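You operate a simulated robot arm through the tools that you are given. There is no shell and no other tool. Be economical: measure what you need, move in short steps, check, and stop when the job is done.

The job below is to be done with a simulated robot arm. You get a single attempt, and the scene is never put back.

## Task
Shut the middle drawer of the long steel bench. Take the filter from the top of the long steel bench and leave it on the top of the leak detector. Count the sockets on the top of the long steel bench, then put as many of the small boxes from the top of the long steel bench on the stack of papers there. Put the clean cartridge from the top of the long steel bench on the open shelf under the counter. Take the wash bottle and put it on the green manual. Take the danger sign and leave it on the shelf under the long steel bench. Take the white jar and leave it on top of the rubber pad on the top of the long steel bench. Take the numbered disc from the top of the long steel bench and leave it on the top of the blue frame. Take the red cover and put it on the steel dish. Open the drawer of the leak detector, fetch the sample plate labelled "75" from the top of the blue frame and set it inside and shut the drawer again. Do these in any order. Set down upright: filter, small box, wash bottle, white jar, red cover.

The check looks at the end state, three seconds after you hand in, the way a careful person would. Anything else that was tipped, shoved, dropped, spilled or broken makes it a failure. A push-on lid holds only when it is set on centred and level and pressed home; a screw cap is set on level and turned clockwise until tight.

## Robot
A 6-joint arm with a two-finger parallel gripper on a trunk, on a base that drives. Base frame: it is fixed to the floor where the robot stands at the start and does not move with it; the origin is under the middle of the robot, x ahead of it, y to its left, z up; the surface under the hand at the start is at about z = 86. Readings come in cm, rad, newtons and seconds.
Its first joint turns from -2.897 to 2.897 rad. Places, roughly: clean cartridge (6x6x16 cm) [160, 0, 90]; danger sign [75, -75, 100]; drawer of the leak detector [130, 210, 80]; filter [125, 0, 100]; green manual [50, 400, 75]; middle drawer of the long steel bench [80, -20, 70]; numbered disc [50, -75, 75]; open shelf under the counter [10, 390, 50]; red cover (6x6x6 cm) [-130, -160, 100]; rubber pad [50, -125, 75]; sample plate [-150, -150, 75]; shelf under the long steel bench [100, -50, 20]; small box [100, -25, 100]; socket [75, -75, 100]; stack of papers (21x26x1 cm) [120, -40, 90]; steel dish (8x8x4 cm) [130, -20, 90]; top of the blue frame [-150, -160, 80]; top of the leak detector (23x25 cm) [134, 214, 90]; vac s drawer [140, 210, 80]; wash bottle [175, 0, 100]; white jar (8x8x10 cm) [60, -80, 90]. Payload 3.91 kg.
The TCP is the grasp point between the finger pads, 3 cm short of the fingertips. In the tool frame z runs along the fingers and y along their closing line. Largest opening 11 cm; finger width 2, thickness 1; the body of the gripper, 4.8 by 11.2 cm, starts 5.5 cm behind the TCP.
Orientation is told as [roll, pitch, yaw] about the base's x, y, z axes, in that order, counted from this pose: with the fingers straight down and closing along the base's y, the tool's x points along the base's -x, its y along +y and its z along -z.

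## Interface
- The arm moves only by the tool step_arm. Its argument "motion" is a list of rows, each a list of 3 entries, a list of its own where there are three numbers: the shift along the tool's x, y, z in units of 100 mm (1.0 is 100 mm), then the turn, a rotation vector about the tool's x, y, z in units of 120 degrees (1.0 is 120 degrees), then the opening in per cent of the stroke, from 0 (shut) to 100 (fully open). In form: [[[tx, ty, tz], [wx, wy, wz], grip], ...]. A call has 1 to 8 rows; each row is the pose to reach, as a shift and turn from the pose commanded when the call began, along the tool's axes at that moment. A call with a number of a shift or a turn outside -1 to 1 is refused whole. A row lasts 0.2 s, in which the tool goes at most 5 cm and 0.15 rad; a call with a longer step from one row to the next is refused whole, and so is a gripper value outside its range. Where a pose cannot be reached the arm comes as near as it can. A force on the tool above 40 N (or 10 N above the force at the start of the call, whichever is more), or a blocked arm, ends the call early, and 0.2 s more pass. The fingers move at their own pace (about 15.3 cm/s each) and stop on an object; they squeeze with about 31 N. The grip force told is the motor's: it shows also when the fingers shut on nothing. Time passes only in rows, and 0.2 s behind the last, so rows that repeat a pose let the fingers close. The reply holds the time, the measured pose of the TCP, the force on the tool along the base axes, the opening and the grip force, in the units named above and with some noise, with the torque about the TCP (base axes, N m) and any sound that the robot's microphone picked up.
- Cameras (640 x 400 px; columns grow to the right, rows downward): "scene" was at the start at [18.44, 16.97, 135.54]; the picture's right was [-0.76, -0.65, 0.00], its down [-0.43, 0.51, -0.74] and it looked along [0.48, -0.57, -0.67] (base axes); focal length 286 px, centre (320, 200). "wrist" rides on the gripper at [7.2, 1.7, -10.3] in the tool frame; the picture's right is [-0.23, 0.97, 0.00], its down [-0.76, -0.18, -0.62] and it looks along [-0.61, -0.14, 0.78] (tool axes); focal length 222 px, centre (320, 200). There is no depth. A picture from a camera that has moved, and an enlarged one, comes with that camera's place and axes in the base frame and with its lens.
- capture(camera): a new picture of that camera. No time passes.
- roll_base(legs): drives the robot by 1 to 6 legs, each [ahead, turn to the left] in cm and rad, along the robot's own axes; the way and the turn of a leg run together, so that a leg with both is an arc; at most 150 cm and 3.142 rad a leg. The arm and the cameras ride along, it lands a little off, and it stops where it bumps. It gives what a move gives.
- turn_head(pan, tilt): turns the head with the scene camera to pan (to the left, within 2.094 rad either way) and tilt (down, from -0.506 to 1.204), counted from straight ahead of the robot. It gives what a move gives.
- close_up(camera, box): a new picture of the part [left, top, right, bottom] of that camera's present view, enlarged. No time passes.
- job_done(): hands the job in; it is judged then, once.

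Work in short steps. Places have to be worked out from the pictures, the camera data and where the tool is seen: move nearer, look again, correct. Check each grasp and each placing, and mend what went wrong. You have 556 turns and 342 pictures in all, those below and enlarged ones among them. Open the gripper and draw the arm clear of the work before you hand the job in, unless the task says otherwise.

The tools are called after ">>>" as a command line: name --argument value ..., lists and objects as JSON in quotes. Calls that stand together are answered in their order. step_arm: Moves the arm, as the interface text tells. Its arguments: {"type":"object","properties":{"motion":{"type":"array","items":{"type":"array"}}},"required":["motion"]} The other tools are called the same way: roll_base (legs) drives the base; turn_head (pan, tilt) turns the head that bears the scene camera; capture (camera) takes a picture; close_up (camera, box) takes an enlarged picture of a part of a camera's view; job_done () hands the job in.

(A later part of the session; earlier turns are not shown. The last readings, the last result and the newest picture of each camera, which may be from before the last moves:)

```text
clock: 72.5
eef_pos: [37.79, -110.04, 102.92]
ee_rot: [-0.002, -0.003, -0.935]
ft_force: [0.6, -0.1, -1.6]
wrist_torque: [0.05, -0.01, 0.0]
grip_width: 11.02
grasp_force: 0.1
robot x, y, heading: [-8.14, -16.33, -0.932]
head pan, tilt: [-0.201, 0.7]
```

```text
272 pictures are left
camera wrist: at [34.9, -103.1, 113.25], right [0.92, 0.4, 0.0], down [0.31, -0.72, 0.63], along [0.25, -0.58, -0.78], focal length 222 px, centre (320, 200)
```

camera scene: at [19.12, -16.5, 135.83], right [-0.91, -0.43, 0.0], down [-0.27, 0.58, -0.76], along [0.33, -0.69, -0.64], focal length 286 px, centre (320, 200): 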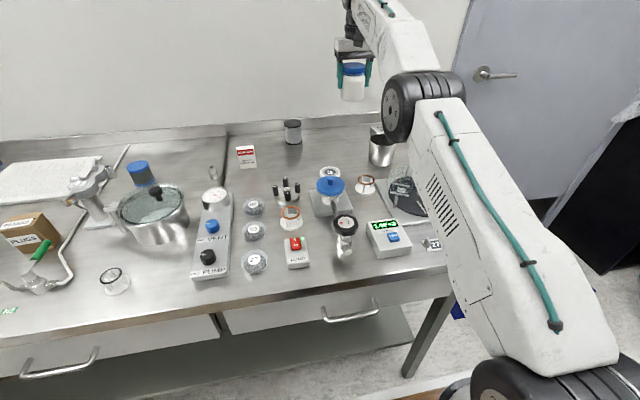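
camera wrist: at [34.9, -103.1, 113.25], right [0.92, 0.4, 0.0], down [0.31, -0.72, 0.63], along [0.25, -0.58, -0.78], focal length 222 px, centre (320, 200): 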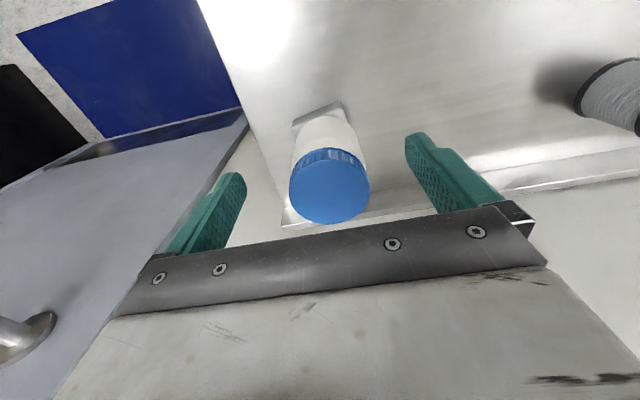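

The jar stands on the pad. I retreat upward and move left toward the danger sign to inspect it.

>>> step_arm --motion '[[[0.45, 0.1, -0.15], [0, 0, 0], 100], [[0.9, 0.3, -0.3], [0, 0, 0], 100]]'

>>> step_arm --motion '[[[0.1, 0.45, -0.1], [0, 0, 0], 100], [[0.3, 0.9, -0.2], [0, 0, 0], 100]]'

>>> step_arm --motion '[[[0, 0.48, -0.1], [0, 0, 0], 100], [[0, 0.95, -0.2], [0, 0, 0], 100]]'

>>> step_arm --motion '[[[0, 0.5, 0], [0, 0, 0], 100], [[0, 1, 0], [0, 0, 0], 100]]'

>>> step_arm --motion '[[[0, 0.5, 0], [0, 0, 0], 100], [[0, 1, 0], [0, 0, 0], 100]]'

>>> capture --camera "wrist"

>>> close_up --camera "scene" --box '[160, 80, 320, 180]'

```text
refused: row 2 steps farther than a row can; nothing moved
```

```text
refused: row 2 steps farther than a row can; nothing moved
```

```text
clock: 73.1
eef_pos: [45.34, -104.49, 105.01]
ee_rot: [-0.002, -0.005, -0.938]
ft_force: [-0.2, -0.2, -0.5]
wrist_torque: [0.0, -0.01, -0.06]
grip_width: 11.01
grasp_force: 0.0
robot x, y, heading: [-8.49, -16.23, -0.929]
head pan, tilt: [-0.201, 0.7]
```

```text
clock: 73.7
eef_pos: [53.39, -98.61, 105.05]
ee_rot: [-0.001, -0.005, -0.936]
ft_force: [-0.8, -0.1, -0.6]
wrist_torque: [0.04, -0.04, 0.03]
grip_width: 11.03
grasp_force: 0.0
robot x, y, heading: [-8.19, -16.23, -0.931]
head pan, tilt: [-0.201, 0.7]
```

```text
clock: 74.3
eef_pos: [61.52, -92.6, 105.13]
ee_rot: [-0.002, -0.006, -0.937]
ft_force: [-0.6, -0.5, 0.9]
wrist_torque: [0.03, -0.02, 0.01]
grip_width: 10.97
grasp_force: 0.0
robot x, y, heading: [-8.03, -16.36, -0.931]
head pan, tilt: [-0.201, 0.7]
```

```text
271 pictures are left
camera wrist: at [58.57, -85.69, 115.34], right [0.92, 0.39, 0.0], down [0.31, -0.72, 0.63], along [0.25, -0.58, -0.78], focal length 222 px, centre (320, 200)
```

wrist: 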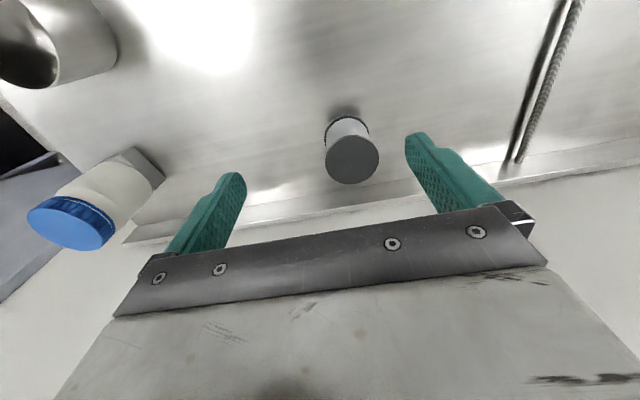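

```text
4.00 times, centred on (240, 130) of scene
camera zoom: at [22.11, -20.63, 135.83], right [-0.91, -0.42, 0.0], down [-0.27, 0.58, -0.76], along [0.32, -0.69, -0.64], focal length 1145 px, centre (640, 480)
```

zoom: 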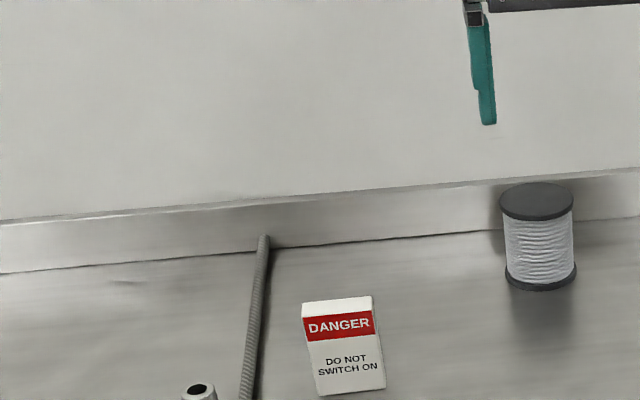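

I pull back from the wall and move left so the sign comes into view.

>>> step_arm --motion '[[[0.3, 0.25, -0.2], [0, 0, 0], 100], [[0.6, 0.5, -0.4], [0, 0, 0], 100], [[0.9, 0.75, -0.6], [0, 0, 0], 100]]'

>>> capture --camera "wrist"

>>> close_up --camera "scene" --box '[200, 140, 280, 190]'

```text
clock: 75.1
eef_pos: [62.06, -80.92, 111.09]
ee_rot: [-0.005, -0.003, -0.936]
ft_force: [0.3, -1.4, -0.5]
wrist_torque: [0.04, -0.02, 0.01]
grip_width: 11.0
grasp_force: 0.0
robot x, y, heading: [-8.29, -16.18, -0.932]
head pan, tilt: [-0.201, 0.7]
```

```text
269 pictures are left
camera wrist: at [59.38, -73.88, 121.32], right [0.92, 0.39, 0.0], down [0.31, -0.72, 0.63], along [0.25, -0.58, -0.78], focal length 222 px, centre (320, 200)
```

wrist: 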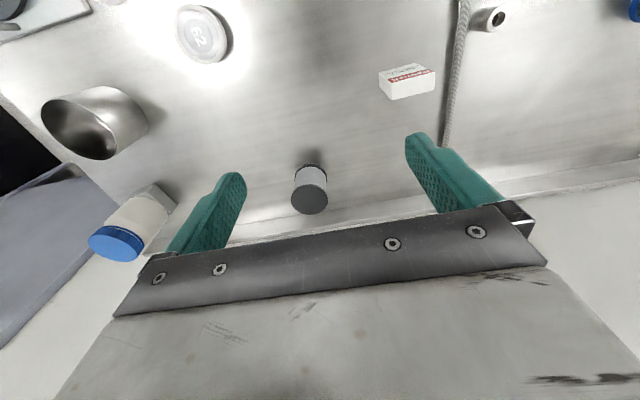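

```text
8.00 times, centred on (240, 165) of scene
camera zoom: at [22.17, -20.65, 135.82], right [-0.91, -0.42, 0.0], down [-0.27, 0.58, -0.76], along [0.32, -0.69, -0.64], focal length 2290 px, centre (960, 480)
```

zoom: 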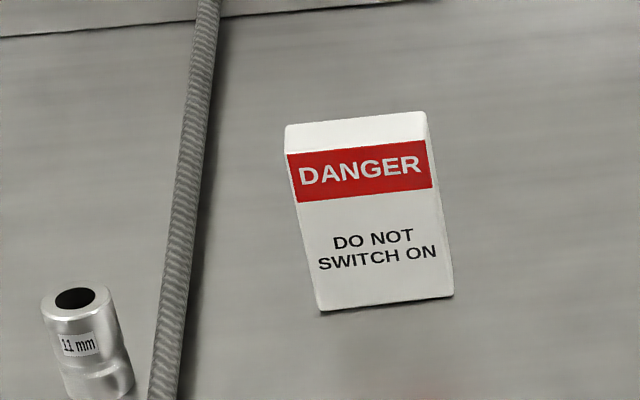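

The sign is a standing block, about 6.5 wide and 7 tall, near (71.2, -75.5). I'll grasp it with the tool tilted 45° forward so that it can be set upright under the bench. First I tilt and position in front of it.

>>> step_arm --motion '[[[0.12, 0.17, 0], [0, -0.0625, 0], 85], [[0.25, 0.34, 0], [0, -0.125, 0], 85], [[0.37, 0.5, 0], [0, -0.1875, 0], 85], [[0.5, 0.67, 0], [0, -0.25, 0], 85], [[0.62, 0.84, 0], [0, -0.3125, 0], 85], [[0.74, 1.0, 0], [0, -0.375, 0], 85]]'

>>> capture --camera "wrist"

>>> capture --camera "scene"

```text
clock: 76.5
eef_pos: [65.86, -68.99, 110.91]
ee_rot: [-0.003, -0.792, -0.932]
ft_force: [0.5, 0.4, -0.3]
wrist_torque: [0.03, 0.0, 0.02]
grip_width: 9.36
grasp_force: 0.0
robot x, y, heading: [-8.14, -16.49, -0.934]
head pan, tilt: [-0.201, 0.7]
```

```text
267 pictures are left
camera wrist: at [59.92, -57.87, 113.07], right [0.88, 0.45, 0.16], down [-0.09, -0.18, 0.98], along [0.47, -0.87, -0.12], focal length 222 px, centre (320, 200)
```

wrist: 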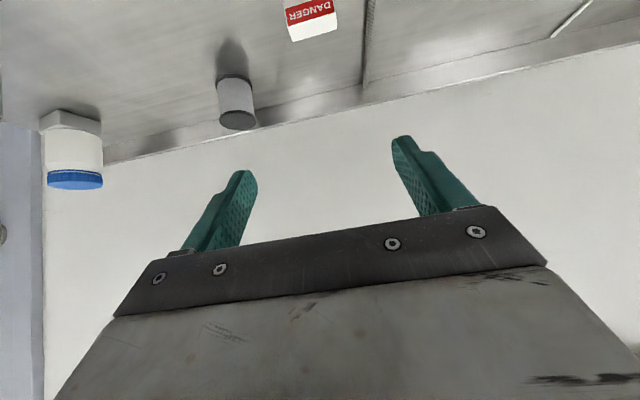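

```text
266 pictures are left
camera scene: at [22.15, -20.61, 135.82], right [-0.91, -0.42, 0.0], down [-0.27, 0.58, -0.76], along [0.32, -0.69, -0.64], focal length 286 px, centre (320, 200)
```

scene: 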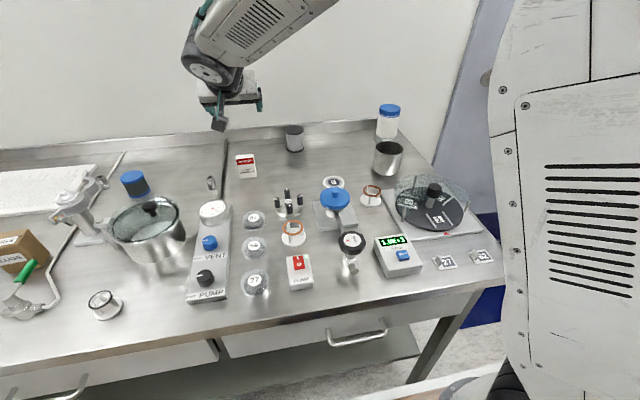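

Sign judged at u≈12.9, v≈104.4 in bench axes. I go to a pre-grasp point 12 cm back along the tool axis.

>>> step_arm --motion '[[[0.24, 0.03, 0.3], [0, 0, 0], 85], [[0.48, 0.06, 0.6], [0, 0, 0], 85], [[0.725, 0.1, 0.888], [0, 0, 0], 85]]'

>>> capture --camera "wrist"

>>> close_up --camera "scene" --box '[160, 80, 320, 180]'

```text
clock: 77.3
eef_pos: [67.37, -69.42, 99.64]
ee_rot: [-0.003, -0.791, -0.932]
ft_force: [-0.6, -0.1, -0.2]
wrist_torque: [-0.01, 0.0, 0.04]
grip_width: 9.35
grasp_force: 0.1
robot x, y, heading: [-8.24, -16.58, -0.933]
head pan, tilt: [-0.201, 0.7]
```

```text
265 pictures are left
camera wrist: at [61.47, -58.27, 101.66], right [0.88, 0.45, 0.16], down [-0.09, -0.18, 0.98], along [0.47, -0.88, -0.12], focal length 222 px, centre (320, 200)
```

wrist: 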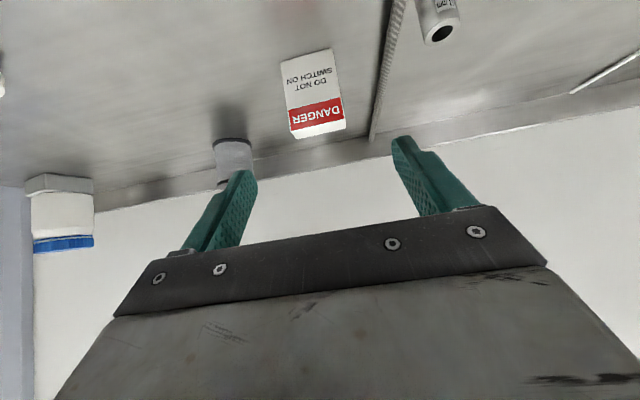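

```text
4.00 times, centred on (240, 130) of scene
camera zoom: at [22.11, -20.56, 135.83], right [-0.91, -0.42, 0.0], down [-0.27, 0.58, -0.77], along [0.32, -0.69, -0.64], focal length 1145 px, centre (640, 480)
```

zoom: 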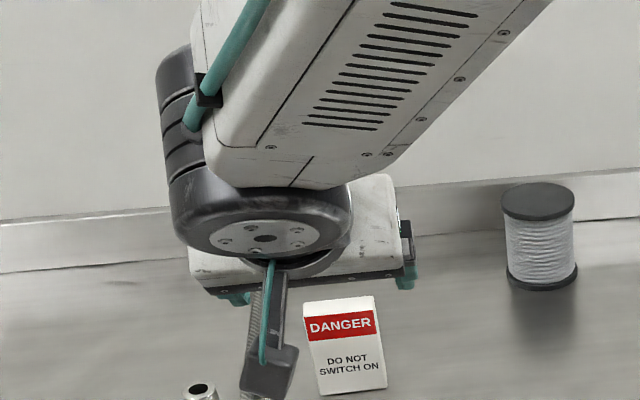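

The sign's front face is at v≈101.5 and its centre near 102.9, top z≈93. Moving in along the tool axis and closing.

>>> step_arm --motion '[[[0.05, 0.01, 0.3], [0, 0, 0], 85], [[0.1, 0.02, 0.6], [0, 0, 0], 85]]'

>>> step_arm --motion '[[[0.025, 0, 0.27], [0, 0, 0], 85], [[0.053, 0, 0.538], [0, 0, 0], 85]]'

>>> capture --camera "wrist"

>>> step_arm --motion '[[[0, 0, 0], [0, 0, 0], 20], [[0, 0, 0], [0, 0, 0], 20], [[0, 0, 0], [0, 0, 0], 20]]'

>>> capture --camera "wrist"

```text
clock: 77.9
eef_pos: [69.66, -72.01, 94.71]
ee_rot: [-0.002, -0.79, -0.931]
ft_force: [-0.2, -0.2, 0.3]
wrist_torque: [0.0, -0.01, -0.01]
grip_width: 9.34
grasp_force: 0.0
robot x, y, heading: [-8.03, -16.47, -0.933]
head pan, tilt: [-0.201, 0.7]
```

```text
clock: 78.5
eef_pos: [71.64, -74.87, 90.37]
ee_rot: [-0.004, -0.79, -0.932]
ft_force: [0.6, -0.9, -0.7]
wrist_torque: [0.01, 0.03, -0.02]
grip_width: 9.36
grasp_force: 0.1
robot x, y, heading: [-7.93, -16.22, -0.932]
head pan, tilt: [-0.201, 0.7]
```

```text
263 pictures are left
camera wrist: at [65.72, -63.75, 92.58], right [0.88, 0.45, 0.16], down [-0.09, -0.18, 0.98], along [0.47, -0.87, -0.12], focal length 222 px, centre (320, 200)
```

wrist: 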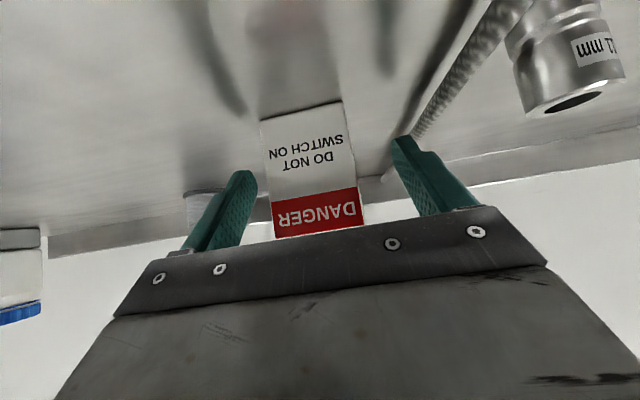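

```text
clock: 79.3
eef_pos: [71.79, -74.93, 90.5]
ee_rot: [-0.006, -0.792, -0.931]
ft_force: [0.7, 0.1, 0.5]
wrist_torque: [0.02, -0.05, -0.01]
grip_width: 4.9
grasp_force: 30.5
robot x, y, heading: [-8.36, -16.53, -0.932]
head pan, tilt: [-0.201, 0.7]
```

```text
262 pictures are left
camera wrist: at [65.72, -63.76, 92.57], right [0.88, 0.45, 0.16], down [-0.09, -0.18, 0.98], along [0.47, -0.88, -0.12], focal length 222 px, centre (320, 200)
```

wrist: 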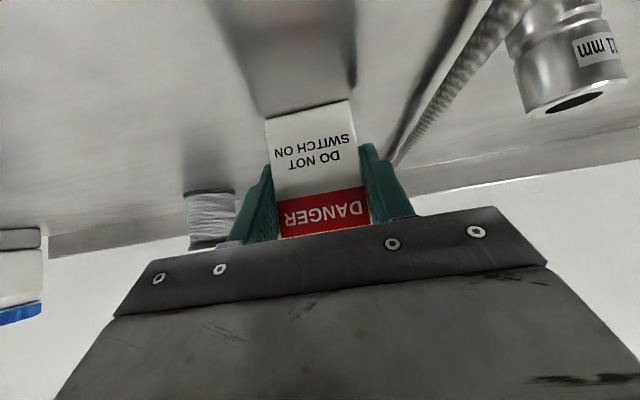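

Gripped. I lift it straight up and back.

>>> step_arm --motion '[[[-0.3, 0, -0.3], [0, 0, 0], 20], [[-0.6, 0, -0.6], [0, 0, 0], 20], [[-0.85, 0, -0.85], [0, 0, 0], 20]]'

>>> step_arm --motion '[[[-0.2, 0, -0.4], [0, 0, 0], 20], [[-0.4, 0, -0.8], [0, 0, 0], 20], [[-0.6, 0, -1], [0, 0, 0], 20]]'

>>> capture --camera "wrist"

>>> turn_head --pan 1.2 --tilt 0.9

>>> capture --camera "scene"

```text
clock: 80.1
eef_pos: [71.66, -74.88, 102.44]
ee_rot: [-0.006, -0.789, -0.932]
ft_force: [-0.1, -0.2, -0.9]
wrist_torque: [0.0, 0.02, 0.03]
grip_width: 4.89
grasp_force: 30.8
robot x, y, heading: [-7.9, -16.28, -0.931]
head pan, tilt: [-0.201, 0.7]
```

```text
clock: 80.9
eef_pos: [69.97, -72.42, 113.87]
ee_rot: [-0.005, -0.789, -0.931]
ft_force: [0.7, -0.2, -1.5]
wrist_torque: [-0.03, 0.02, 0.0]
grip_width: 4.91
grasp_force: 31.3
robot x, y, heading: [-8.1, -16.17, -0.932]
head pan, tilt: [-0.201, 0.7]
```

```text
261 pictures are left
camera wrist: at [64.07, -61.35, 115.89], right [0.88, 0.45, 0.16], down [-0.08, -0.18, 0.98], along [0.47, -0.88, -0.12], focal length 222 px, centre (320, 200)
```

wrist: 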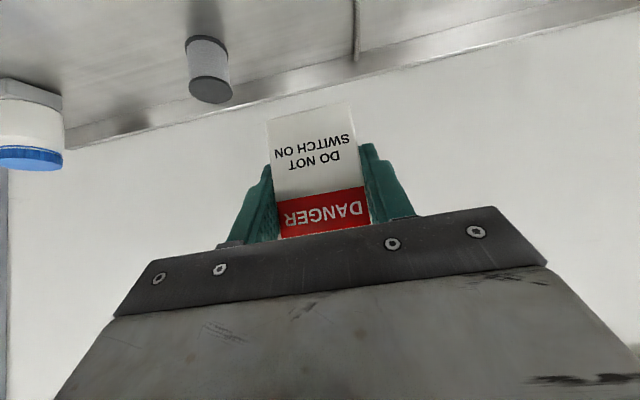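

```text
clock: 82.4
eef_pos: [70.06, -72.54, 113.79]
ee_rot: [-0.002, -0.792, -0.931]
ft_force: [0.0, 0.5, -0.3]
wrist_torque: [-0.03, 0.01, -0.02]
grip_width: 4.9
grasp_force: 31.1
robot x, y, heading: [-8.36, -16.16, -0.931]
head pan, tilt: [1.201, 0.901]
```

```text
260 pictures are left
camera scene: at [25.82, -10.89, 134.21], right [0.27, -0.96, 0.0], down [-0.76, -0.21, -0.62], along [0.6, 0.16, -0.78], focal length 286 px, centre (320, 200)
```

scene: 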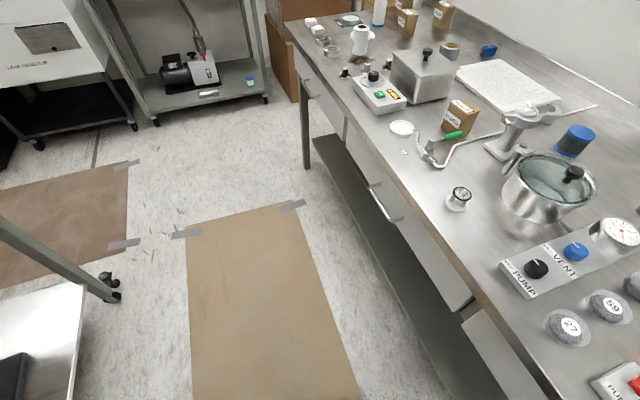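

I pull the tool in toward the robot and up before driving.

>>> step_arm --motion '[[[0.14, 0, -0.43], [0, 0, 0], 20], [[0.28, 0, -0.86], [0, 0, 0], 20]]'

>>> step_arm --motion '[[[0.14, 0, -0.43], [0, 0, 0], 20], [[0.28, 0, -0.86], [0, 0, 0], 20]]'

>>> step_arm --motion '[[[0.14, 0, -0.43], [0, 0, 0], 20], [[0.28, 0, -0.86], [0, 0, 0], 20]]'

>>> roll_base --legs '[[-22, 0], [0, 0.93]]'

>>> turn_head --pan -0.1 --tilt 0.9

>>> capture --camera "scene"

```text
clock: 83.0
eef_pos: [65.09, -66.12, 117.71]
ee_rot: [-0.005, -0.79, -0.932]
ft_force: [0.8, -0.7, -0.9]
wrist_torque: [-0.05, -0.03, -0.01]
grip_width: 4.93
grasp_force: 30.5
robot x, y, heading: [-8.12, -16.43, -0.932]
head pan, tilt: [1.201, 0.901]
```

```text
clock: 83.6
eef_pos: [60.36, -59.66, 121.87]
ee_rot: [-0.006, -0.789, -0.932]
ft_force: [0.6, -0.2, -1.0]
wrist_torque: [-0.05, -0.01, 0.04]
grip_width: 4.91
grasp_force: 31.2
robot x, y, heading: [-8.27, -16.14, -0.936]
head pan, tilt: [1.201, 0.901]
```

```text
clock: 84.2
eef_pos: [55.71, -53.04, 126.03]
ee_rot: [-0.006, -0.788, -0.932]
ft_force: [0.9, 0.7, -0.4]
wrist_torque: [-0.03, 0.02, 0.0]
grip_width: 4.93
grasp_force: 30.5
robot x, y, heading: [-8.26, -16.47, -0.933]
head pan, tilt: [1.201, 0.901]
```

```text
clock: 88.3
eef_pos: [45.94, 31.26, 125.96]
ee_rot: [-0.005, -0.79, 0.006]
ft_force: [-0.5, -0.2, -0.7]
wrist_torque: [-0.01, 0.01, 0.02]
grip_width: 4.91
grasp_force: 31.2
robot x, y, heading: [-21.38, 1.46, 0.01]
head pan, tilt: [1.201, 0.901]
```

```text
clock: 89.8
eef_pos: [45.88, 31.3, 126.1]
ee_rot: [-0.004, -0.79, 0.005]
ft_force: [0.6, -0.2, -1.0]
wrist_torque: [0.03, -0.04, -0.03]
grip_width: 4.92
grasp_force: 31.0
robot x, y, heading: [-21.23, 1.63, 0.007]
head pan, tilt: [-0.099, 0.901]
```

```text
259 pictures are left
camera scene: at [-0.98, 24.25, 134.21], right [-0.09, -1.0, 0.0], down [-0.78, 0.07, -0.62], along [0.62, -0.06, -0.78], focal length 286 px, centre (320, 200)
```

scene: 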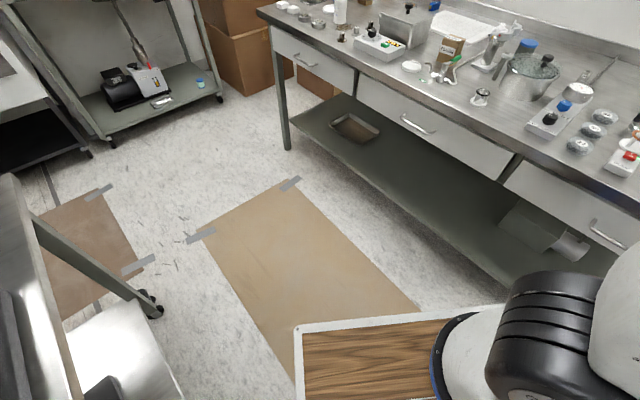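

I drive 8 cm forward and yaw the tilted tool 0.6 rad toward the bench's normal.

>>> roll_base --legs '[[8, 0]]'

>>> step_arm --motion '[[[0, 0, 0], [0.051, 0, 0.05], 20], [[0, 0, 0], [0.102, 0, 0.101], 20], [[0, 0, 0], [0.152, 0, 0.151], 20], [[0, 0, 0], [0.203, 0, 0.202], 20]]'

>>> close_up --camera "scene" --box '[240, 80, 640, 330]'

```text
clock: 90.8
eef_pos: [53.9, 31.39, 126.08]
ee_rot: [-0.004, -0.792, 0.006]
ft_force: [1.0, 0.3, -0.9]
wrist_torque: [0.0, -0.04, -0.04]
grip_width: 4.92
grasp_force: 31.3
robot x, y, heading: [-13.32, 1.41, 0.006]
head pan, tilt: [-0.099, 0.901]
```

```text
refused: row 2 steps farther than a row can; nothing moved
```

```text
1.60 times, centred on (440, 205) of scene
camera zoom: at [7.09, 24.31, 134.21], right [-0.09, -1.0, 0.0], down [-0.78, 0.07, -0.62], along [0.62, -0.06, -0.78], focal length 458 px, centre (128, 192)
```

zoom: 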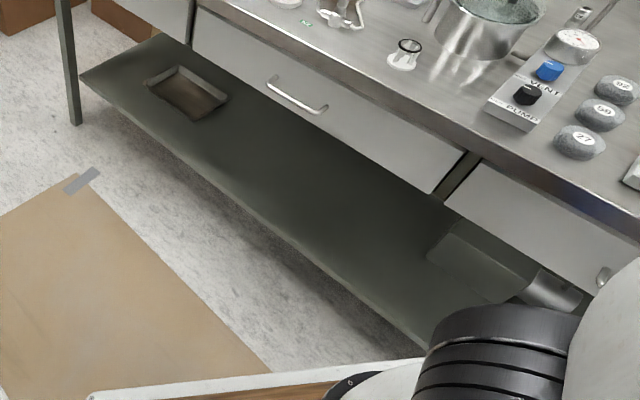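

The shelf is free between the tray and the box; its surface is near z≈25. I redo the yaw in smaller rows and move toward a point in front of the shelf.

>>> step_arm --motion '[[[0, 0, 0], [0.04, 0, 0.04], 20], [[0, 0, 0], [0.08, 0, 0.08], 20], [[0, 0, 0], [0.12, 0, 0.12], 20], [[0, 0, 0], [0.16, 0, 0.16], 20], [[0, 0, 0], [0.2, 0, 0.2], 20]]'

```text
clock: 92.0
eef_pos: [53.87, 31.26, 126.03]
ee_rot: [0.001, -0.789, -0.592]
ft_force: [-0.2, -0.5, -0.7]
wrist_torque: [-0.01, -0.03, 0.02]
grip_width: 4.92
grasp_force: 31.2
robot x, y, heading: [-13.27, 1.6, 0.006]
head pan, tilt: [-0.099, 0.901]
```

Now a straight descent in seven short calls to a point in front of the shelf, about (66, -6, 60).

>>> step_arm --motion '[[[0.12, -0.114, 0.325], [0, 0, 0], 20], [[0.24, -0.229, 0.65], [0, 0, 0], 20], [[0.359, -0.343, 0.977], [0, 0, 0], 20]]'

>>> step_arm --motion '[[[0.12, -0.114, 0.325], [0, 0, 0], 20], [[0.24, -0.229, 0.65], [0, 0, 0], 20], [[0.359, -0.343, 0.977], [0, 0, 0], 20]]'

>>> step_arm --motion '[[[0.12, -0.114, 0.325], [0, 0, 0], 20], [[0.24, -0.229, 0.65], [0, 0, 0], 20], [[0.359, -0.343, 0.977], [0, 0, 0], 20]]'

>>> step_arm --motion '[[[0.12, -0.114, 0.325], [0, 0, 0], 20], [[0.24, -0.229, 0.65], [0, 0, 0], 20], [[0.359, -0.343, 0.977], [0, 0, 0], 20]]'

>>> capture --camera "scene"

>>> capture --camera "wrist"

```text
clock: 92.8
eef_pos: [55.59, 25.89, 116.67]
ee_rot: [0.001, -0.79, -0.59]
ft_force: [-0.2, 0.7, -0.1]
wrist_torque: [0.01, -0.03, -0.01]
grip_width: 4.94
grasp_force: 31.3
robot x, y, heading: [-13.51, 1.59, 0.013]
head pan, tilt: [-0.099, 0.901]
```

```text
clock: 93.6
eef_pos: [57.4, 20.73, 107.22]
ee_rot: [0.003, -0.791, -0.59]
ft_force: [-0.8, -0.1, -0.3]
wrist_torque: [0.01, 0.01, 0.01]
grip_width: 4.92
grasp_force: 30.6
robot x, y, heading: [-13.26, 1.24, 0.008]
head pan, tilt: [-0.099, 0.901]
```

```text
clock: 94.4
eef_pos: [59.33, 15.4, 97.66]
ee_rot: [0.003, -0.791, -0.59]
ft_force: [-0.6, 0.0, -0.3]
wrist_torque: [-0.01, 0.01, -0.05]
grip_width: 4.89
grasp_force: 31.2
robot x, y, heading: [-13.36, 1.54, 0.011]
head pan, tilt: [-0.099, 0.901]
```

```text
clock: 95.2
eef_pos: [61.15, 10.09, 88.23]
ee_rot: [0.002, -0.79, -0.59]
ft_force: [0.1, 0.7, 0.3]
wrist_torque: [-0.02, -0.02, -0.02]
grip_width: 4.86
grasp_force: 31.1
robot x, y, heading: [-13.3, 1.47, 0.006]
head pan, tilt: [-0.099, 0.901]
```

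```text
257 pictures are left
camera scene: at [7.05, 24.31, 134.21], right [-0.09, -1.0, 0.0], down [-0.78, 0.07, -0.62], along [0.62, -0.06, -0.78], focal length 286 px, centre (320, 200)
```

scene: 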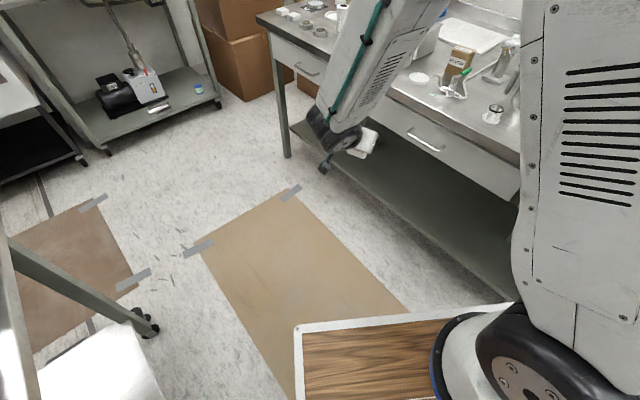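

```text
256 pictures are left
camera wrist: at [51.61, 18.51, 90.38], right [0.67, 0.72, 0.16], down [-0.02, -0.2, 0.98], along [0.74, -0.66, -0.12], focal length 222 px, centre (320, 200)
```

wrist: 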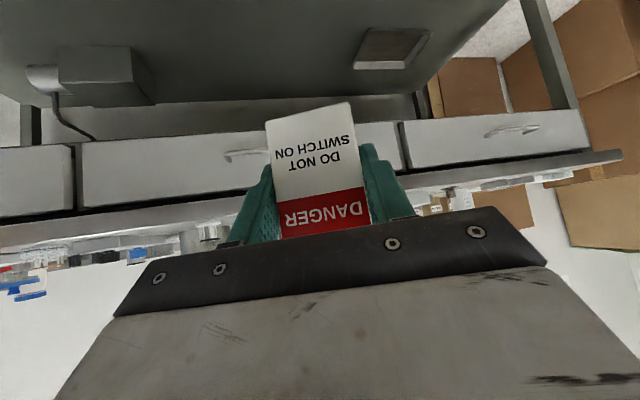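

Clear so far. I continue down.

>>> step_arm --motion '[[[0.12, -0.114, 0.325], [0, 0, 0], 20], [[0.24, -0.229, 0.65], [0, 0, 0], 20], [[0.359, -0.343, 0.977], [0, 0, 0], 20]]'

>>> step_arm --motion '[[[0.12, -0.114, 0.325], [0, 0, 0], 20], [[0.24, -0.229, 0.65], [0, 0, 0], 20], [[0.359, -0.343, 0.977], [0, 0, 0], 20]]'

>>> step_arm --motion '[[[0.22, -0.11, 0.22], [0, 0, 0], 20], [[0.44, -0.22, 0.44], [0, 0, 0], 20], [[0.67, -0.34, 0.67], [0, 0, 0], 20]]'

>>> step_arm --motion '[[[0.22, 0, 0.22], [0, 0, 0], 20], [[0.44, 0, 0.44], [0, 0, 0], 20], [[0.67, 0, 0.67], [0, 0, 0], 20]]'

>>> capture --camera "scene"

>>> capture --camera "wrist"

```text
clock: 96.0
eef_pos: [62.9, 4.81, 78.99]
ee_rot: [0.001, -0.792, -0.589]
ft_force: [-0.5, 0.3, -0.6]
wrist_torque: [0.0, 0.02, 0.01]
grip_width: 4.9
grasp_force: 31.3
robot x, y, heading: [-13.19, 1.59, 0.009]
head pan, tilt: [-0.099, 0.901]
```

```text
clock: 96.8
eef_pos: [65.38, -0.2, 70.06]
ee_rot: [-0.01, -0.788, -0.583]
ft_force: [0.3, -0.1, 0.3]
wrist_torque: [-0.01, -0.03, -0.02]
grip_width: 4.89
grasp_force: 31.4
out of reach, approached as far as the arm can: row 3
robot x, y, heading: [-13.4, 1.41, 0.006]
head pan, tilt: [-0.099, 0.901]
```

```text
clock: 97.6
eef_pos: [67.68, -2.29, 62.4]
ee_rot: [-0.058, -0.775, -0.558]
ft_force: [0.6, -0.1, -0.1]
wrist_torque: [-0.02, 0.0, -0.04]
grip_width: 4.94
grasp_force: 30.8
out of reach, approached as far as the arm can: row 1, 2, 3
robot x, y, heading: [-13.29, 1.68, 0.007]
head pan, tilt: [-0.099, 0.901]
```

```text
clock: 98.4
eef_pos: [70.98, -1.63, 53.63]
ee_rot: [-0.049, -0.783, -0.561]
ft_force: [0.2, 0.7, -0.7]
wrist_torque: [-0.01, 0.02, -0.02]
grip_width: 4.9
grasp_force: 31.1
out of reach, approached as far as the arm can: row 1, 2, 3
robot x, y, heading: [-12.89, 1.62, 0.004]
head pan, tilt: [-0.099, 0.901]
```

```text
255 pictures are left
camera scene: at [7.08, 24.3, 134.21], right [-0.09, -1.0, 0.0], down [-0.78, 0.07, -0.62], along [0.62, -0.06, -0.78], focal length 286 px, centre (320, 200)
```

scene: 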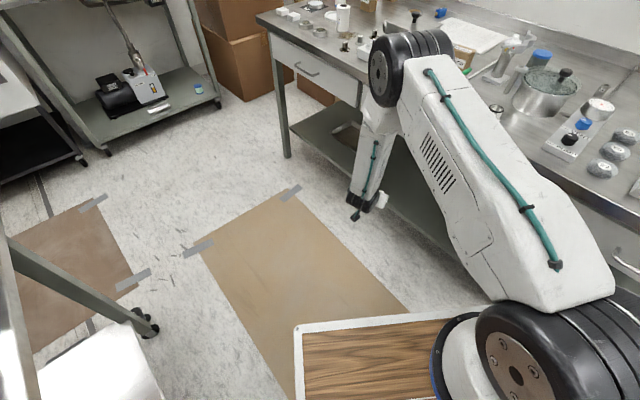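

```text
254 pictures are left
camera wrist: at [61.72, 6.91, 55.71], right [0.68, 0.72, 0.13], down [0.0, -0.18, 0.98], along [0.73, -0.67, -0.12], focal length 222 px, centre (320, 200)
```

wrist: 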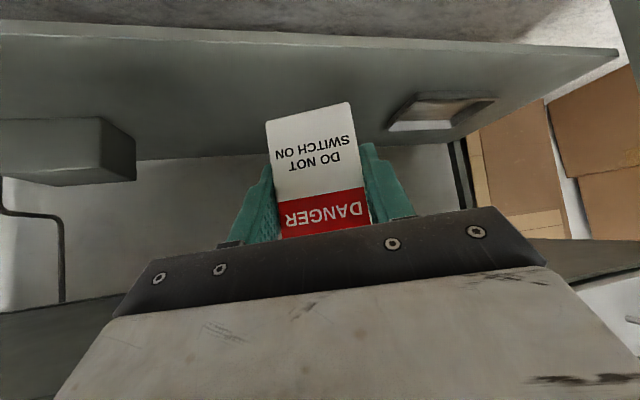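

The near side is too cramped with the elbow over the bench. I turn the tool back to yaw≈0 so the arm works along the aisle, and reach further out to the left part of the shelf.

>>> step_arm --motion '[[[0, 0, 0], [-0.045, 0, -0.045], 20], [[0, 0, 0], [-0.09, 0, -0.09], 20], [[0, 0, 0], [-0.135, 0, -0.135], 20], [[0, 0, 0], [-0.18, 0, -0.18], 20]]'

>>> capture --camera "scene"

>>> capture --camera "wrist"

```text
clock: 99.4
eef_pos: [72.79, 1.51, 54.03]
ee_rot: [-0.111, -0.772, -0.005]
ft_force: [0.0, -0.9, -0.2]
wrist_torque: [0.03, -0.01, 0.04]
grip_width: 4.91
grasp_force: 30.9
out of reach, approached as far as the arm can: row 1, 2, 3, 4
robot x, y, heading: [-13.32, 1.54, 0.008]
head pan, tilt: [-0.099, 0.901]
```

```text
253 pictures are left
camera scene: at [7.1, 24.27, 134.21], right [-0.09, -1.0, 0.0], down [-0.78, 0.07, -0.62], along [0.62, -0.06, -0.78], focal length 286 px, centre (320, 200)
```

scene: 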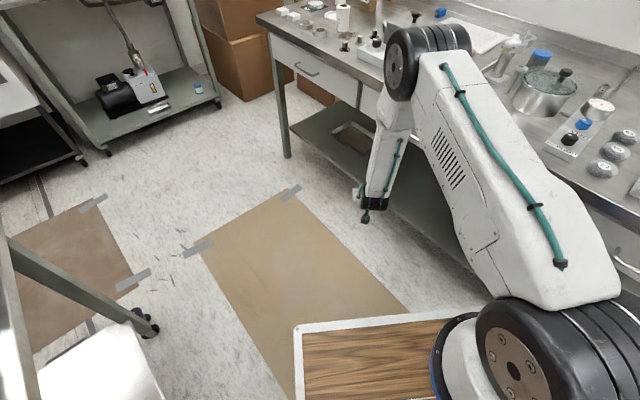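

```text
252 pictures are left
camera wrist: at [60.53, 4.39, 56.18], right [0.24, 0.97, 0.08], down [0.1, -0.11, 0.99], along [0.97, -0.23, -0.12], focal length 222 px, centre (320, 200)
```

wrist: 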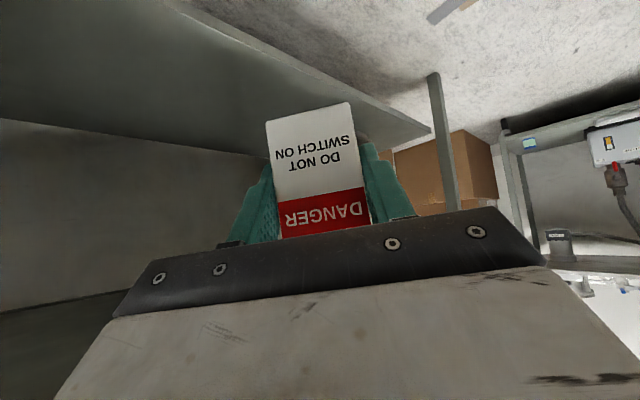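

The reach is limited close-in; farther out should be easier. I move outward and down while removing the small roll.

>>> step_arm --motion '[[[-0.075, 0, 0.305], [-0.017, 0, 0], 20], [[-0.15, 0, 0.61], [-0.035, 0, 0], 20], [[-0.224, 0, 0.916], [-0.0525, 0, 0], 20]]'

>>> step_arm --motion '[[[0.03, -0.05, 0.3], [0, 0, 0], 20], [[0.06, -0.1, 0.6], [0, 0, 0], 20], [[0.09, -0.15, 0.9], [0, 0, 0], 20]]'

>>> capture --camera "wrist"

>>> capture --camera "scene"

```text
clock: 100.2
eef_pos: [81.13, 4.69, 49.17]
ee_rot: [-0.037, -0.765, -0.028]
ft_force: [0.0, -0.1, 0.0]
wrist_torque: [-0.03, 0.01, -0.01]
grip_width: 4.9
grasp_force: 30.9
out of reach, approached as far as the arm can: row 1, 2, 3
robot x, y, heading: [-13.34, 1.55, 0.008]
head pan, tilt: [-0.099, 0.901]
```

```text
clock: 101.0
eef_pos: [86.67, 2.77, 42.17]
ee_rot: [-0.036, -0.767, -0.027]
ft_force: [-0.3, 0.5, -1.0]
wrist_torque: [0.0, 0.01, 0.02]
grip_width: 4.9
grasp_force: 31.1
robot x, y, heading: [-13.46, 0.94, 0.008]
head pan, tilt: [-0.099, 0.901]
```

```text
251 pictures are left
camera wrist: at [74.31, 5.28, 44.44], right [0.22, 0.97, 0.13], down [0.11, -0.16, 0.98], along [0.97, -0.2, -0.14], focal length 222 px, centre (320, 200)
```

wrist: 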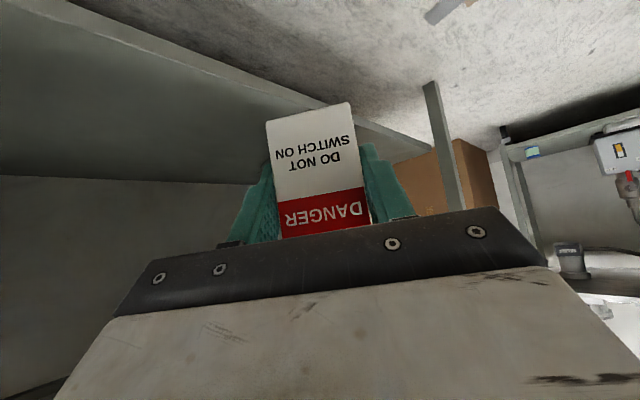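

```text
250 pictures are left
camera scene: at [7.08, 24.31, 134.21], right [-0.09, -1.0, 0.0], down [-0.78, 0.07, -0.62], along [0.62, -0.06, -0.78], focal length 286 px, centre (320, 200)
```

scene: 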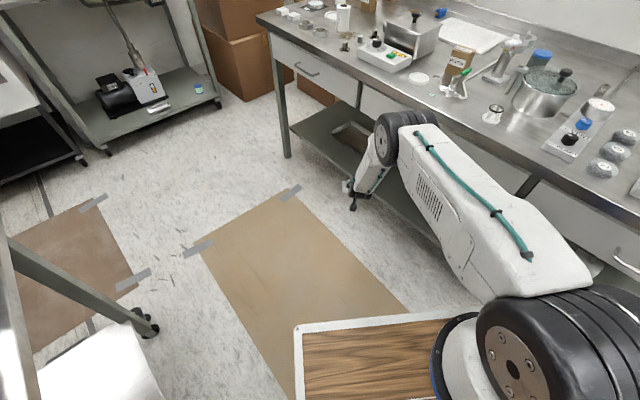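

Shelf surface works out at z≈23.5 with its front edge at v≈66. I move to above the shelf at about (97.5, -14.5, 34).

>>> step_arm --motion '[[[-0.04, -0.28, 0.23], [0, 0, 0], 20], [[-0.08, -0.56, 0.46], [0, 0, 0], 20], [[-0.12, -0.85, 0.687], [0, 0, 0], 20]]'

>>> capture --camera "wrist"

>>> capture --camera "scene"

```text
clock: 101.8
eef_pos: [92.54, -5.34, 38.0]
ee_rot: [-0.051, -0.763, -0.027]
ft_force: [0.1, 0.0, 0.3]
wrist_torque: [0.01, 0.06, 0.03]
grip_width: 4.9
grasp_force: 31.6
out of reach, approached as far as the arm can: row 2, 3
robot x, y, heading: [-13.59, 1.58, 0.007]
head pan, tilt: [-0.099, 0.901]
```

```text
249 pictures are left
camera wrist: at [80.34, -2.71, 40.43], right [0.22, 0.97, 0.12], down [0.11, -0.15, 0.98], along [0.97, -0.21, -0.14], focal length 222 px, centre (320, 200)
```

wrist: 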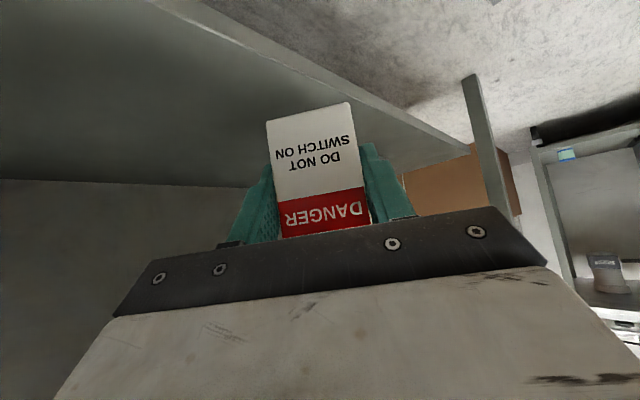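

```text
248 pictures are left
camera scene: at [7.07, 24.32, 134.21], right [-0.09, -1.0, 0.0], down [-0.78, 0.07, -0.62], along [0.62, -0.06, -0.78], focal length 286 px, centre (320, 200)
```

scene: 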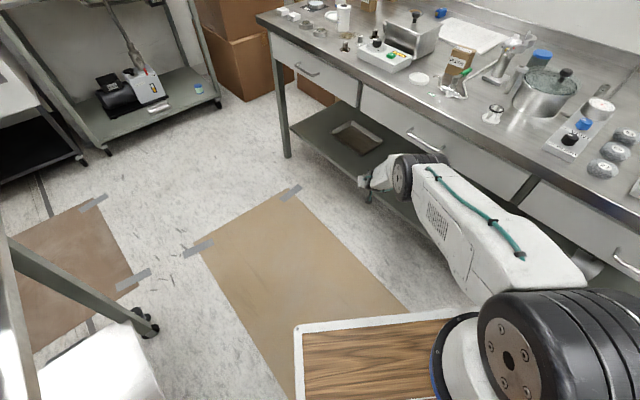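

The arm's oblique reach brings its elbow too near the bench edge. A square approach from farther back is better: I back off, raise the arm, turn to face the bench and back further.

>>> roll_base --legs '[[-22, 0]]'

>>> step_arm --motion '[[[-0.34, 0, -0.36], [-0.012, 0, 0], 20], [[-0.68, 0, -0.72], [-0.024, 0, 0], 20]]'

>>> step_arm --motion '[[[-0.34, 0, -0.36], [0, 0, 0], 20], [[-0.68, 0, -0.72], [0, 0, 0], 20]]'

>>> step_arm --motion '[[[-0.34, 0, -0.36], [0, 0, 0], 20], [[-0.68, 0, -0.72], [0, 0, 0], 20]]'

>>> step_arm --motion '[[[-0.34, 0, -0.36], [0, 0, 0], 20], [[-0.68, 0, -0.72], [0, 0, 0], 20]]'

>>> step_arm --motion '[[[-0.34, 0, -0.36], [0, 0, 0], 20], [[-0.68, 0, -0.72], [0, 0, 0], 20]]'

>>> step_arm --motion '[[[-0.34, 0, -0.36], [0, 0, 0], 20], [[-0.68, 0, -0.72], [0, 0, 0], 20]]'

>>> step_arm --motion '[[[-0.34, 0, -0.36], [0, 0, 0], 20], [[-0.68, 0, -0.72], [0, 0, 0], 20]]'

```text
clock: 103.5
eef_pos: [70.24, -5.79, 38.01]
ee_rot: [-0.053, -0.763, -0.03]
ft_force: [0.5, 0.4, -0.3]
wrist_torque: [-0.01, 0.01, -0.01]
grip_width: 4.89
grasp_force: 31.1
robot x, y, heading: [-35.56, 1.54, 0.004]
head pan, tilt: [-0.099, 0.901]
```

```text
clock: 104.1
eef_pos: [70.82, -2.55, 43.41]
ee_rot: [-0.032, -0.76, -0.029]
ft_force: [-0.1, 0.0, -0.8]
wrist_torque: [0.01, 0.02, -0.01]
grip_width: 4.88
grasp_force: 31.3
out of reach, approached as far as the arm can: row 1, 2
robot x, y, heading: [-35.6, 1.38, 0.005]
head pan, tilt: [-0.099, 0.901]
```

```text
clock: 104.7
eef_pos: [70.13, 0.61, 52.95]
ee_rot: [-0.016, -0.755, -0.031]
ft_force: [-1.0, -0.7, -1.2]
wrist_torque: [-0.04, -0.15, -0.01]
grip_width: 4.92
grasp_force: 30.5
out of reach, approached as far as the arm can: row 1, 2
robot x, y, heading: [-35.18, 1.38, 0.007]
head pan, tilt: [-0.099, 0.901]
```

```text
clock: 105.3
eef_pos: [70.21, 0.94, 63.02]
ee_rot: [-0.009, -0.76, -0.03]
ft_force: [-0.3, 0.0, -1.0]
wrist_torque: [0.01, 0.0, -0.02]
grip_width: 4.91
grasp_force: 31.0
robot x, y, heading: [-35.43, 1.35, 0.009]
head pan, tilt: [-0.099, 0.901]
```

```text
clock: 105.9
eef_pos: [70.08, 0.87, 72.93]
ee_rot: [0.0, -0.761, -0.03]
ft_force: [0.3, 0.4, -1.7]
wrist_torque: [0.0, -0.02, 0.0]
grip_width: 4.92
grasp_force: 31.8
robot x, y, heading: [-35.72, 1.64, 0.009]
head pan, tilt: [-0.099, 0.901]
```

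```text
clock: 106.5
eef_pos: [70.25, 0.89, 82.81]
ee_rot: [-0.001, -0.761, -0.027]
ft_force: [-0.9, -0.6, -0.7]
wrist_torque: [-0.03, -0.04, 0.0]
grip_width: 4.9
grasp_force: 30.1
robot x, y, heading: [-35.71, 1.01, 0.006]
head pan, tilt: [-0.099, 0.901]
```

```text
clock: 107.1
eef_pos: [70.18, 0.85, 92.61]
ee_rot: [-0.009, -0.761, -0.018]
ft_force: [0.4, 0.2, -0.8]
wrist_torque: [0.01, -0.03, -0.01]
grip_width: 4.88
grasp_force: 30.7
robot x, y, heading: [-35.72, 1.3, 0.009]
head pan, tilt: [-0.099, 0.901]
```

```text
clock: 107.7
eef_pos: [70.03, 0.92, 102.52]
ee_rot: [-0.001, -0.76, -0.03]
ft_force: [0.6, 0.9, -0.9]
wrist_torque: [0.0, -0.05, -0.02]
grip_width: 4.91
grasp_force: 30.8
robot x, y, heading: [-35.52, 1.27, 0.005]
head pan, tilt: [-0.099, 0.901]
```

I retract the tool and then turn and back off.

>>> step_arm --motion '[[[0.34, 0, -0.34], [0, 0, 0], 20], [[0.68, 0, -0.69], [0, 0, 0], 20]]'

>>> step_arm --motion '[[[0.34, 0, -0.34], [0, 0, 0], 20], [[0.68, 0, -0.69], [0, 0, 0], 20]]'

>>> step_arm --motion '[[[0, 0, -0.5], [0, 0, 0], 20], [[0, 0, -1], [0, 0, 0], 20]]'

>>> roll_base --legs '[[0, -0.94]]'

>>> turn_head --pan 0 --tilt 0.7

>>> capture --camera "scene"

```text
clock: 108.3
eef_pos: [60.33, 1.08, 102.73]
ee_rot: [0.0, -0.762, -0.03]
ft_force: [0.2, -0.1, -2.1]
wrist_torque: [0.02, -0.03, -0.02]
grip_width: 4.88
grasp_force: 31.4
robot x, y, heading: [-35.34, 1.33, 0.002]
head pan, tilt: [-0.099, 0.901]
```

```text
clock: 108.9
eef_pos: [50.37, 1.51, 103.03]
ee_rot: [0.001, -0.76, -0.03]
ft_force: [0.4, 0.7, -1.0]
wrist_torque: [0.03, -0.02, -0.01]
grip_width: 4.88
grasp_force: 30.8
robot x, y, heading: [-35.27, 1.3, 0.002]
head pan, tilt: [-0.099, 0.901]
```

```text
clock: 109.5
eef_pos: [43.73, 1.91, 110.47]
ee_rot: [0.001, -0.761, -0.032]
ft_force: [0.4, 0.5, -0.9]
wrist_torque: [0.02, 0.03, 0.03]
grip_width: 4.92
grasp_force: 31.0
robot x, y, heading: [-35.63, 1.27, 0.006]
head pan, tilt: [-0.099, 0.901]
```

```text
clock: 112.3
eef_pos: [11.61, -62.25, 110.56]
ee_rot: [0.001, -0.763, -0.967]
ft_force: [-0.2, 0.1, 0.4]
wrist_torque: [-0.02, 0.03, -0.05]
grip_width: 4.89
grasp_force: 31.3
robot x, y, heading: [-35.47, 1.35, -0.93]
head pan, tilt: [-0.099, 0.901]
```

```text
clock: 113.0
eef_pos: [11.73, -62.22, 110.42]
ee_rot: [0.0, -0.762, -0.971]
ft_force: [0.8, -0.1, 0.5]
wrist_torque: [0.0, -0.01, 0.03]
grip_width: 4.9
grasp_force: 31.3
robot x, y, heading: [-35.39, 1.31, -0.934]
head pan, tilt: [0.0, 0.7]
```

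```text
247 pictures are left
camera scene: at [-3.74, -2.09, 135.82], right [-0.8, -0.59, 0.0], down [-0.38, 0.52, -0.76], along [0.45, -0.61, -0.64], focal length 286 px, centre (320, 200)
```

scene: 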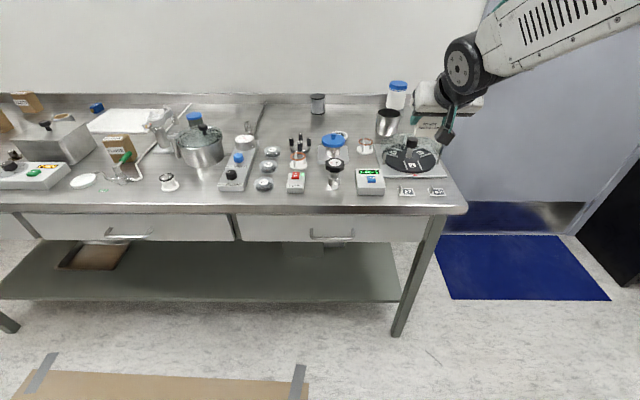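

Facing the bench squarely now. I back 18 cm and begin lowering the tool in front of the bench.

>>> roll_base --legs '[[-18, 0]]'

>>> step_arm --motion '[[[0.14, 0.25, 0.25], [0, 0, 0], 20], [[0.28, 0.5, 0.5], [0, 0, 0], 20], [[0.42, 0.75, 0.75], [0, 0, 0], 20]]'

>>> step_arm --motion '[[[0.14, 0.25, 0.25], [0, 0, 0], 20], [[0.28, 0.5, 0.5], [0, 0, 0], 20], [[0.42, 0.75, 0.75], [0, 0, 0], 20]]'

>>> step_arm --motion '[[[0.24, 0.1, 0.24], [0, 0, 0], 20], [[0.48, 0.2, 0.48], [0, 0, 0], 20], [[0.72, 0.3, 0.72], [0, 0, 0], 20]]'

>>> capture --camera "scene"

```text
clock: 114.6
eef_pos: [0.99, -47.58, 110.52]
ee_rot: [0.0, -0.764, -0.969]
ft_force: [-0.5, -0.2, -1.1]
wrist_torque: [0.0, 0.03, -0.01]
grip_width: 4.9
grasp_force: 31.1
robot x, y, heading: [-46.32, 15.41, -0.934]
head pan, tilt: [0.0, 0.7]
```

```text
clock: 115.4
eef_pos: [8.31, -45.23, 102.21]
ee_rot: [-0.002, -0.762, -0.969]
ft_force: [-0.1, -0.1, 0.2]
wrist_torque: [0.01, -0.03, 0.0]
grip_width: 4.87
grasp_force: 31.1
robot x, y, heading: [-46.21, 16.0, -0.927]
head pan, tilt: [0.0, 0.7]
```

```text
clock: 116.2
eef_pos: [15.73, -42.64, 93.95]
ee_rot: [-0.002, -0.763, -0.971]
ft_force: [0.0, 0.7, -0.2]
wrist_torque: [0.01, -0.02, 0.01]
grip_width: 4.92
grasp_force: 31.1
robot x, y, heading: [-45.83, 15.73, -0.935]
head pan, tilt: [0.0, 0.7]
```

```text
clock: 117.0
eef_pos: [18.15, -40.68, 83.73]
ee_rot: [0.002, -0.762, -0.968]
ft_force: [-0.4, -0.3, 0.5]
wrist_torque: [0.03, 0.01, 0.01]
grip_width: 4.9
grasp_force: 31.8
robot x, y, heading: [-46.49, 15.82, -0.932]
head pan, tilt: [0.0, 0.7]
```

```text
246 pictures are left
camera scene: at [-14.54, 12.52, 135.83], right [-0.8, -0.6, 0.0], down [-0.38, 0.52, -0.77], along [0.46, -0.61, -0.64], focal length 286 px, centre (320, 200)
```

scene: 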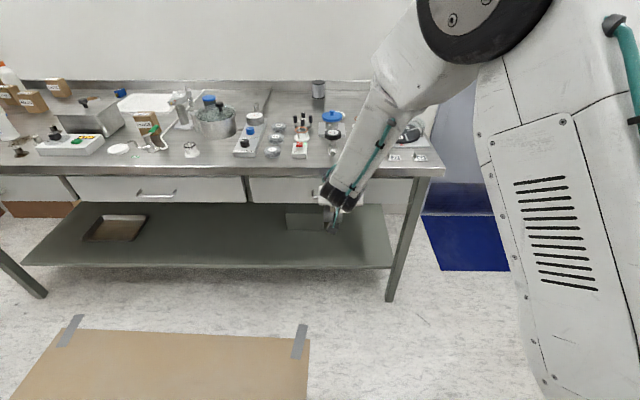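

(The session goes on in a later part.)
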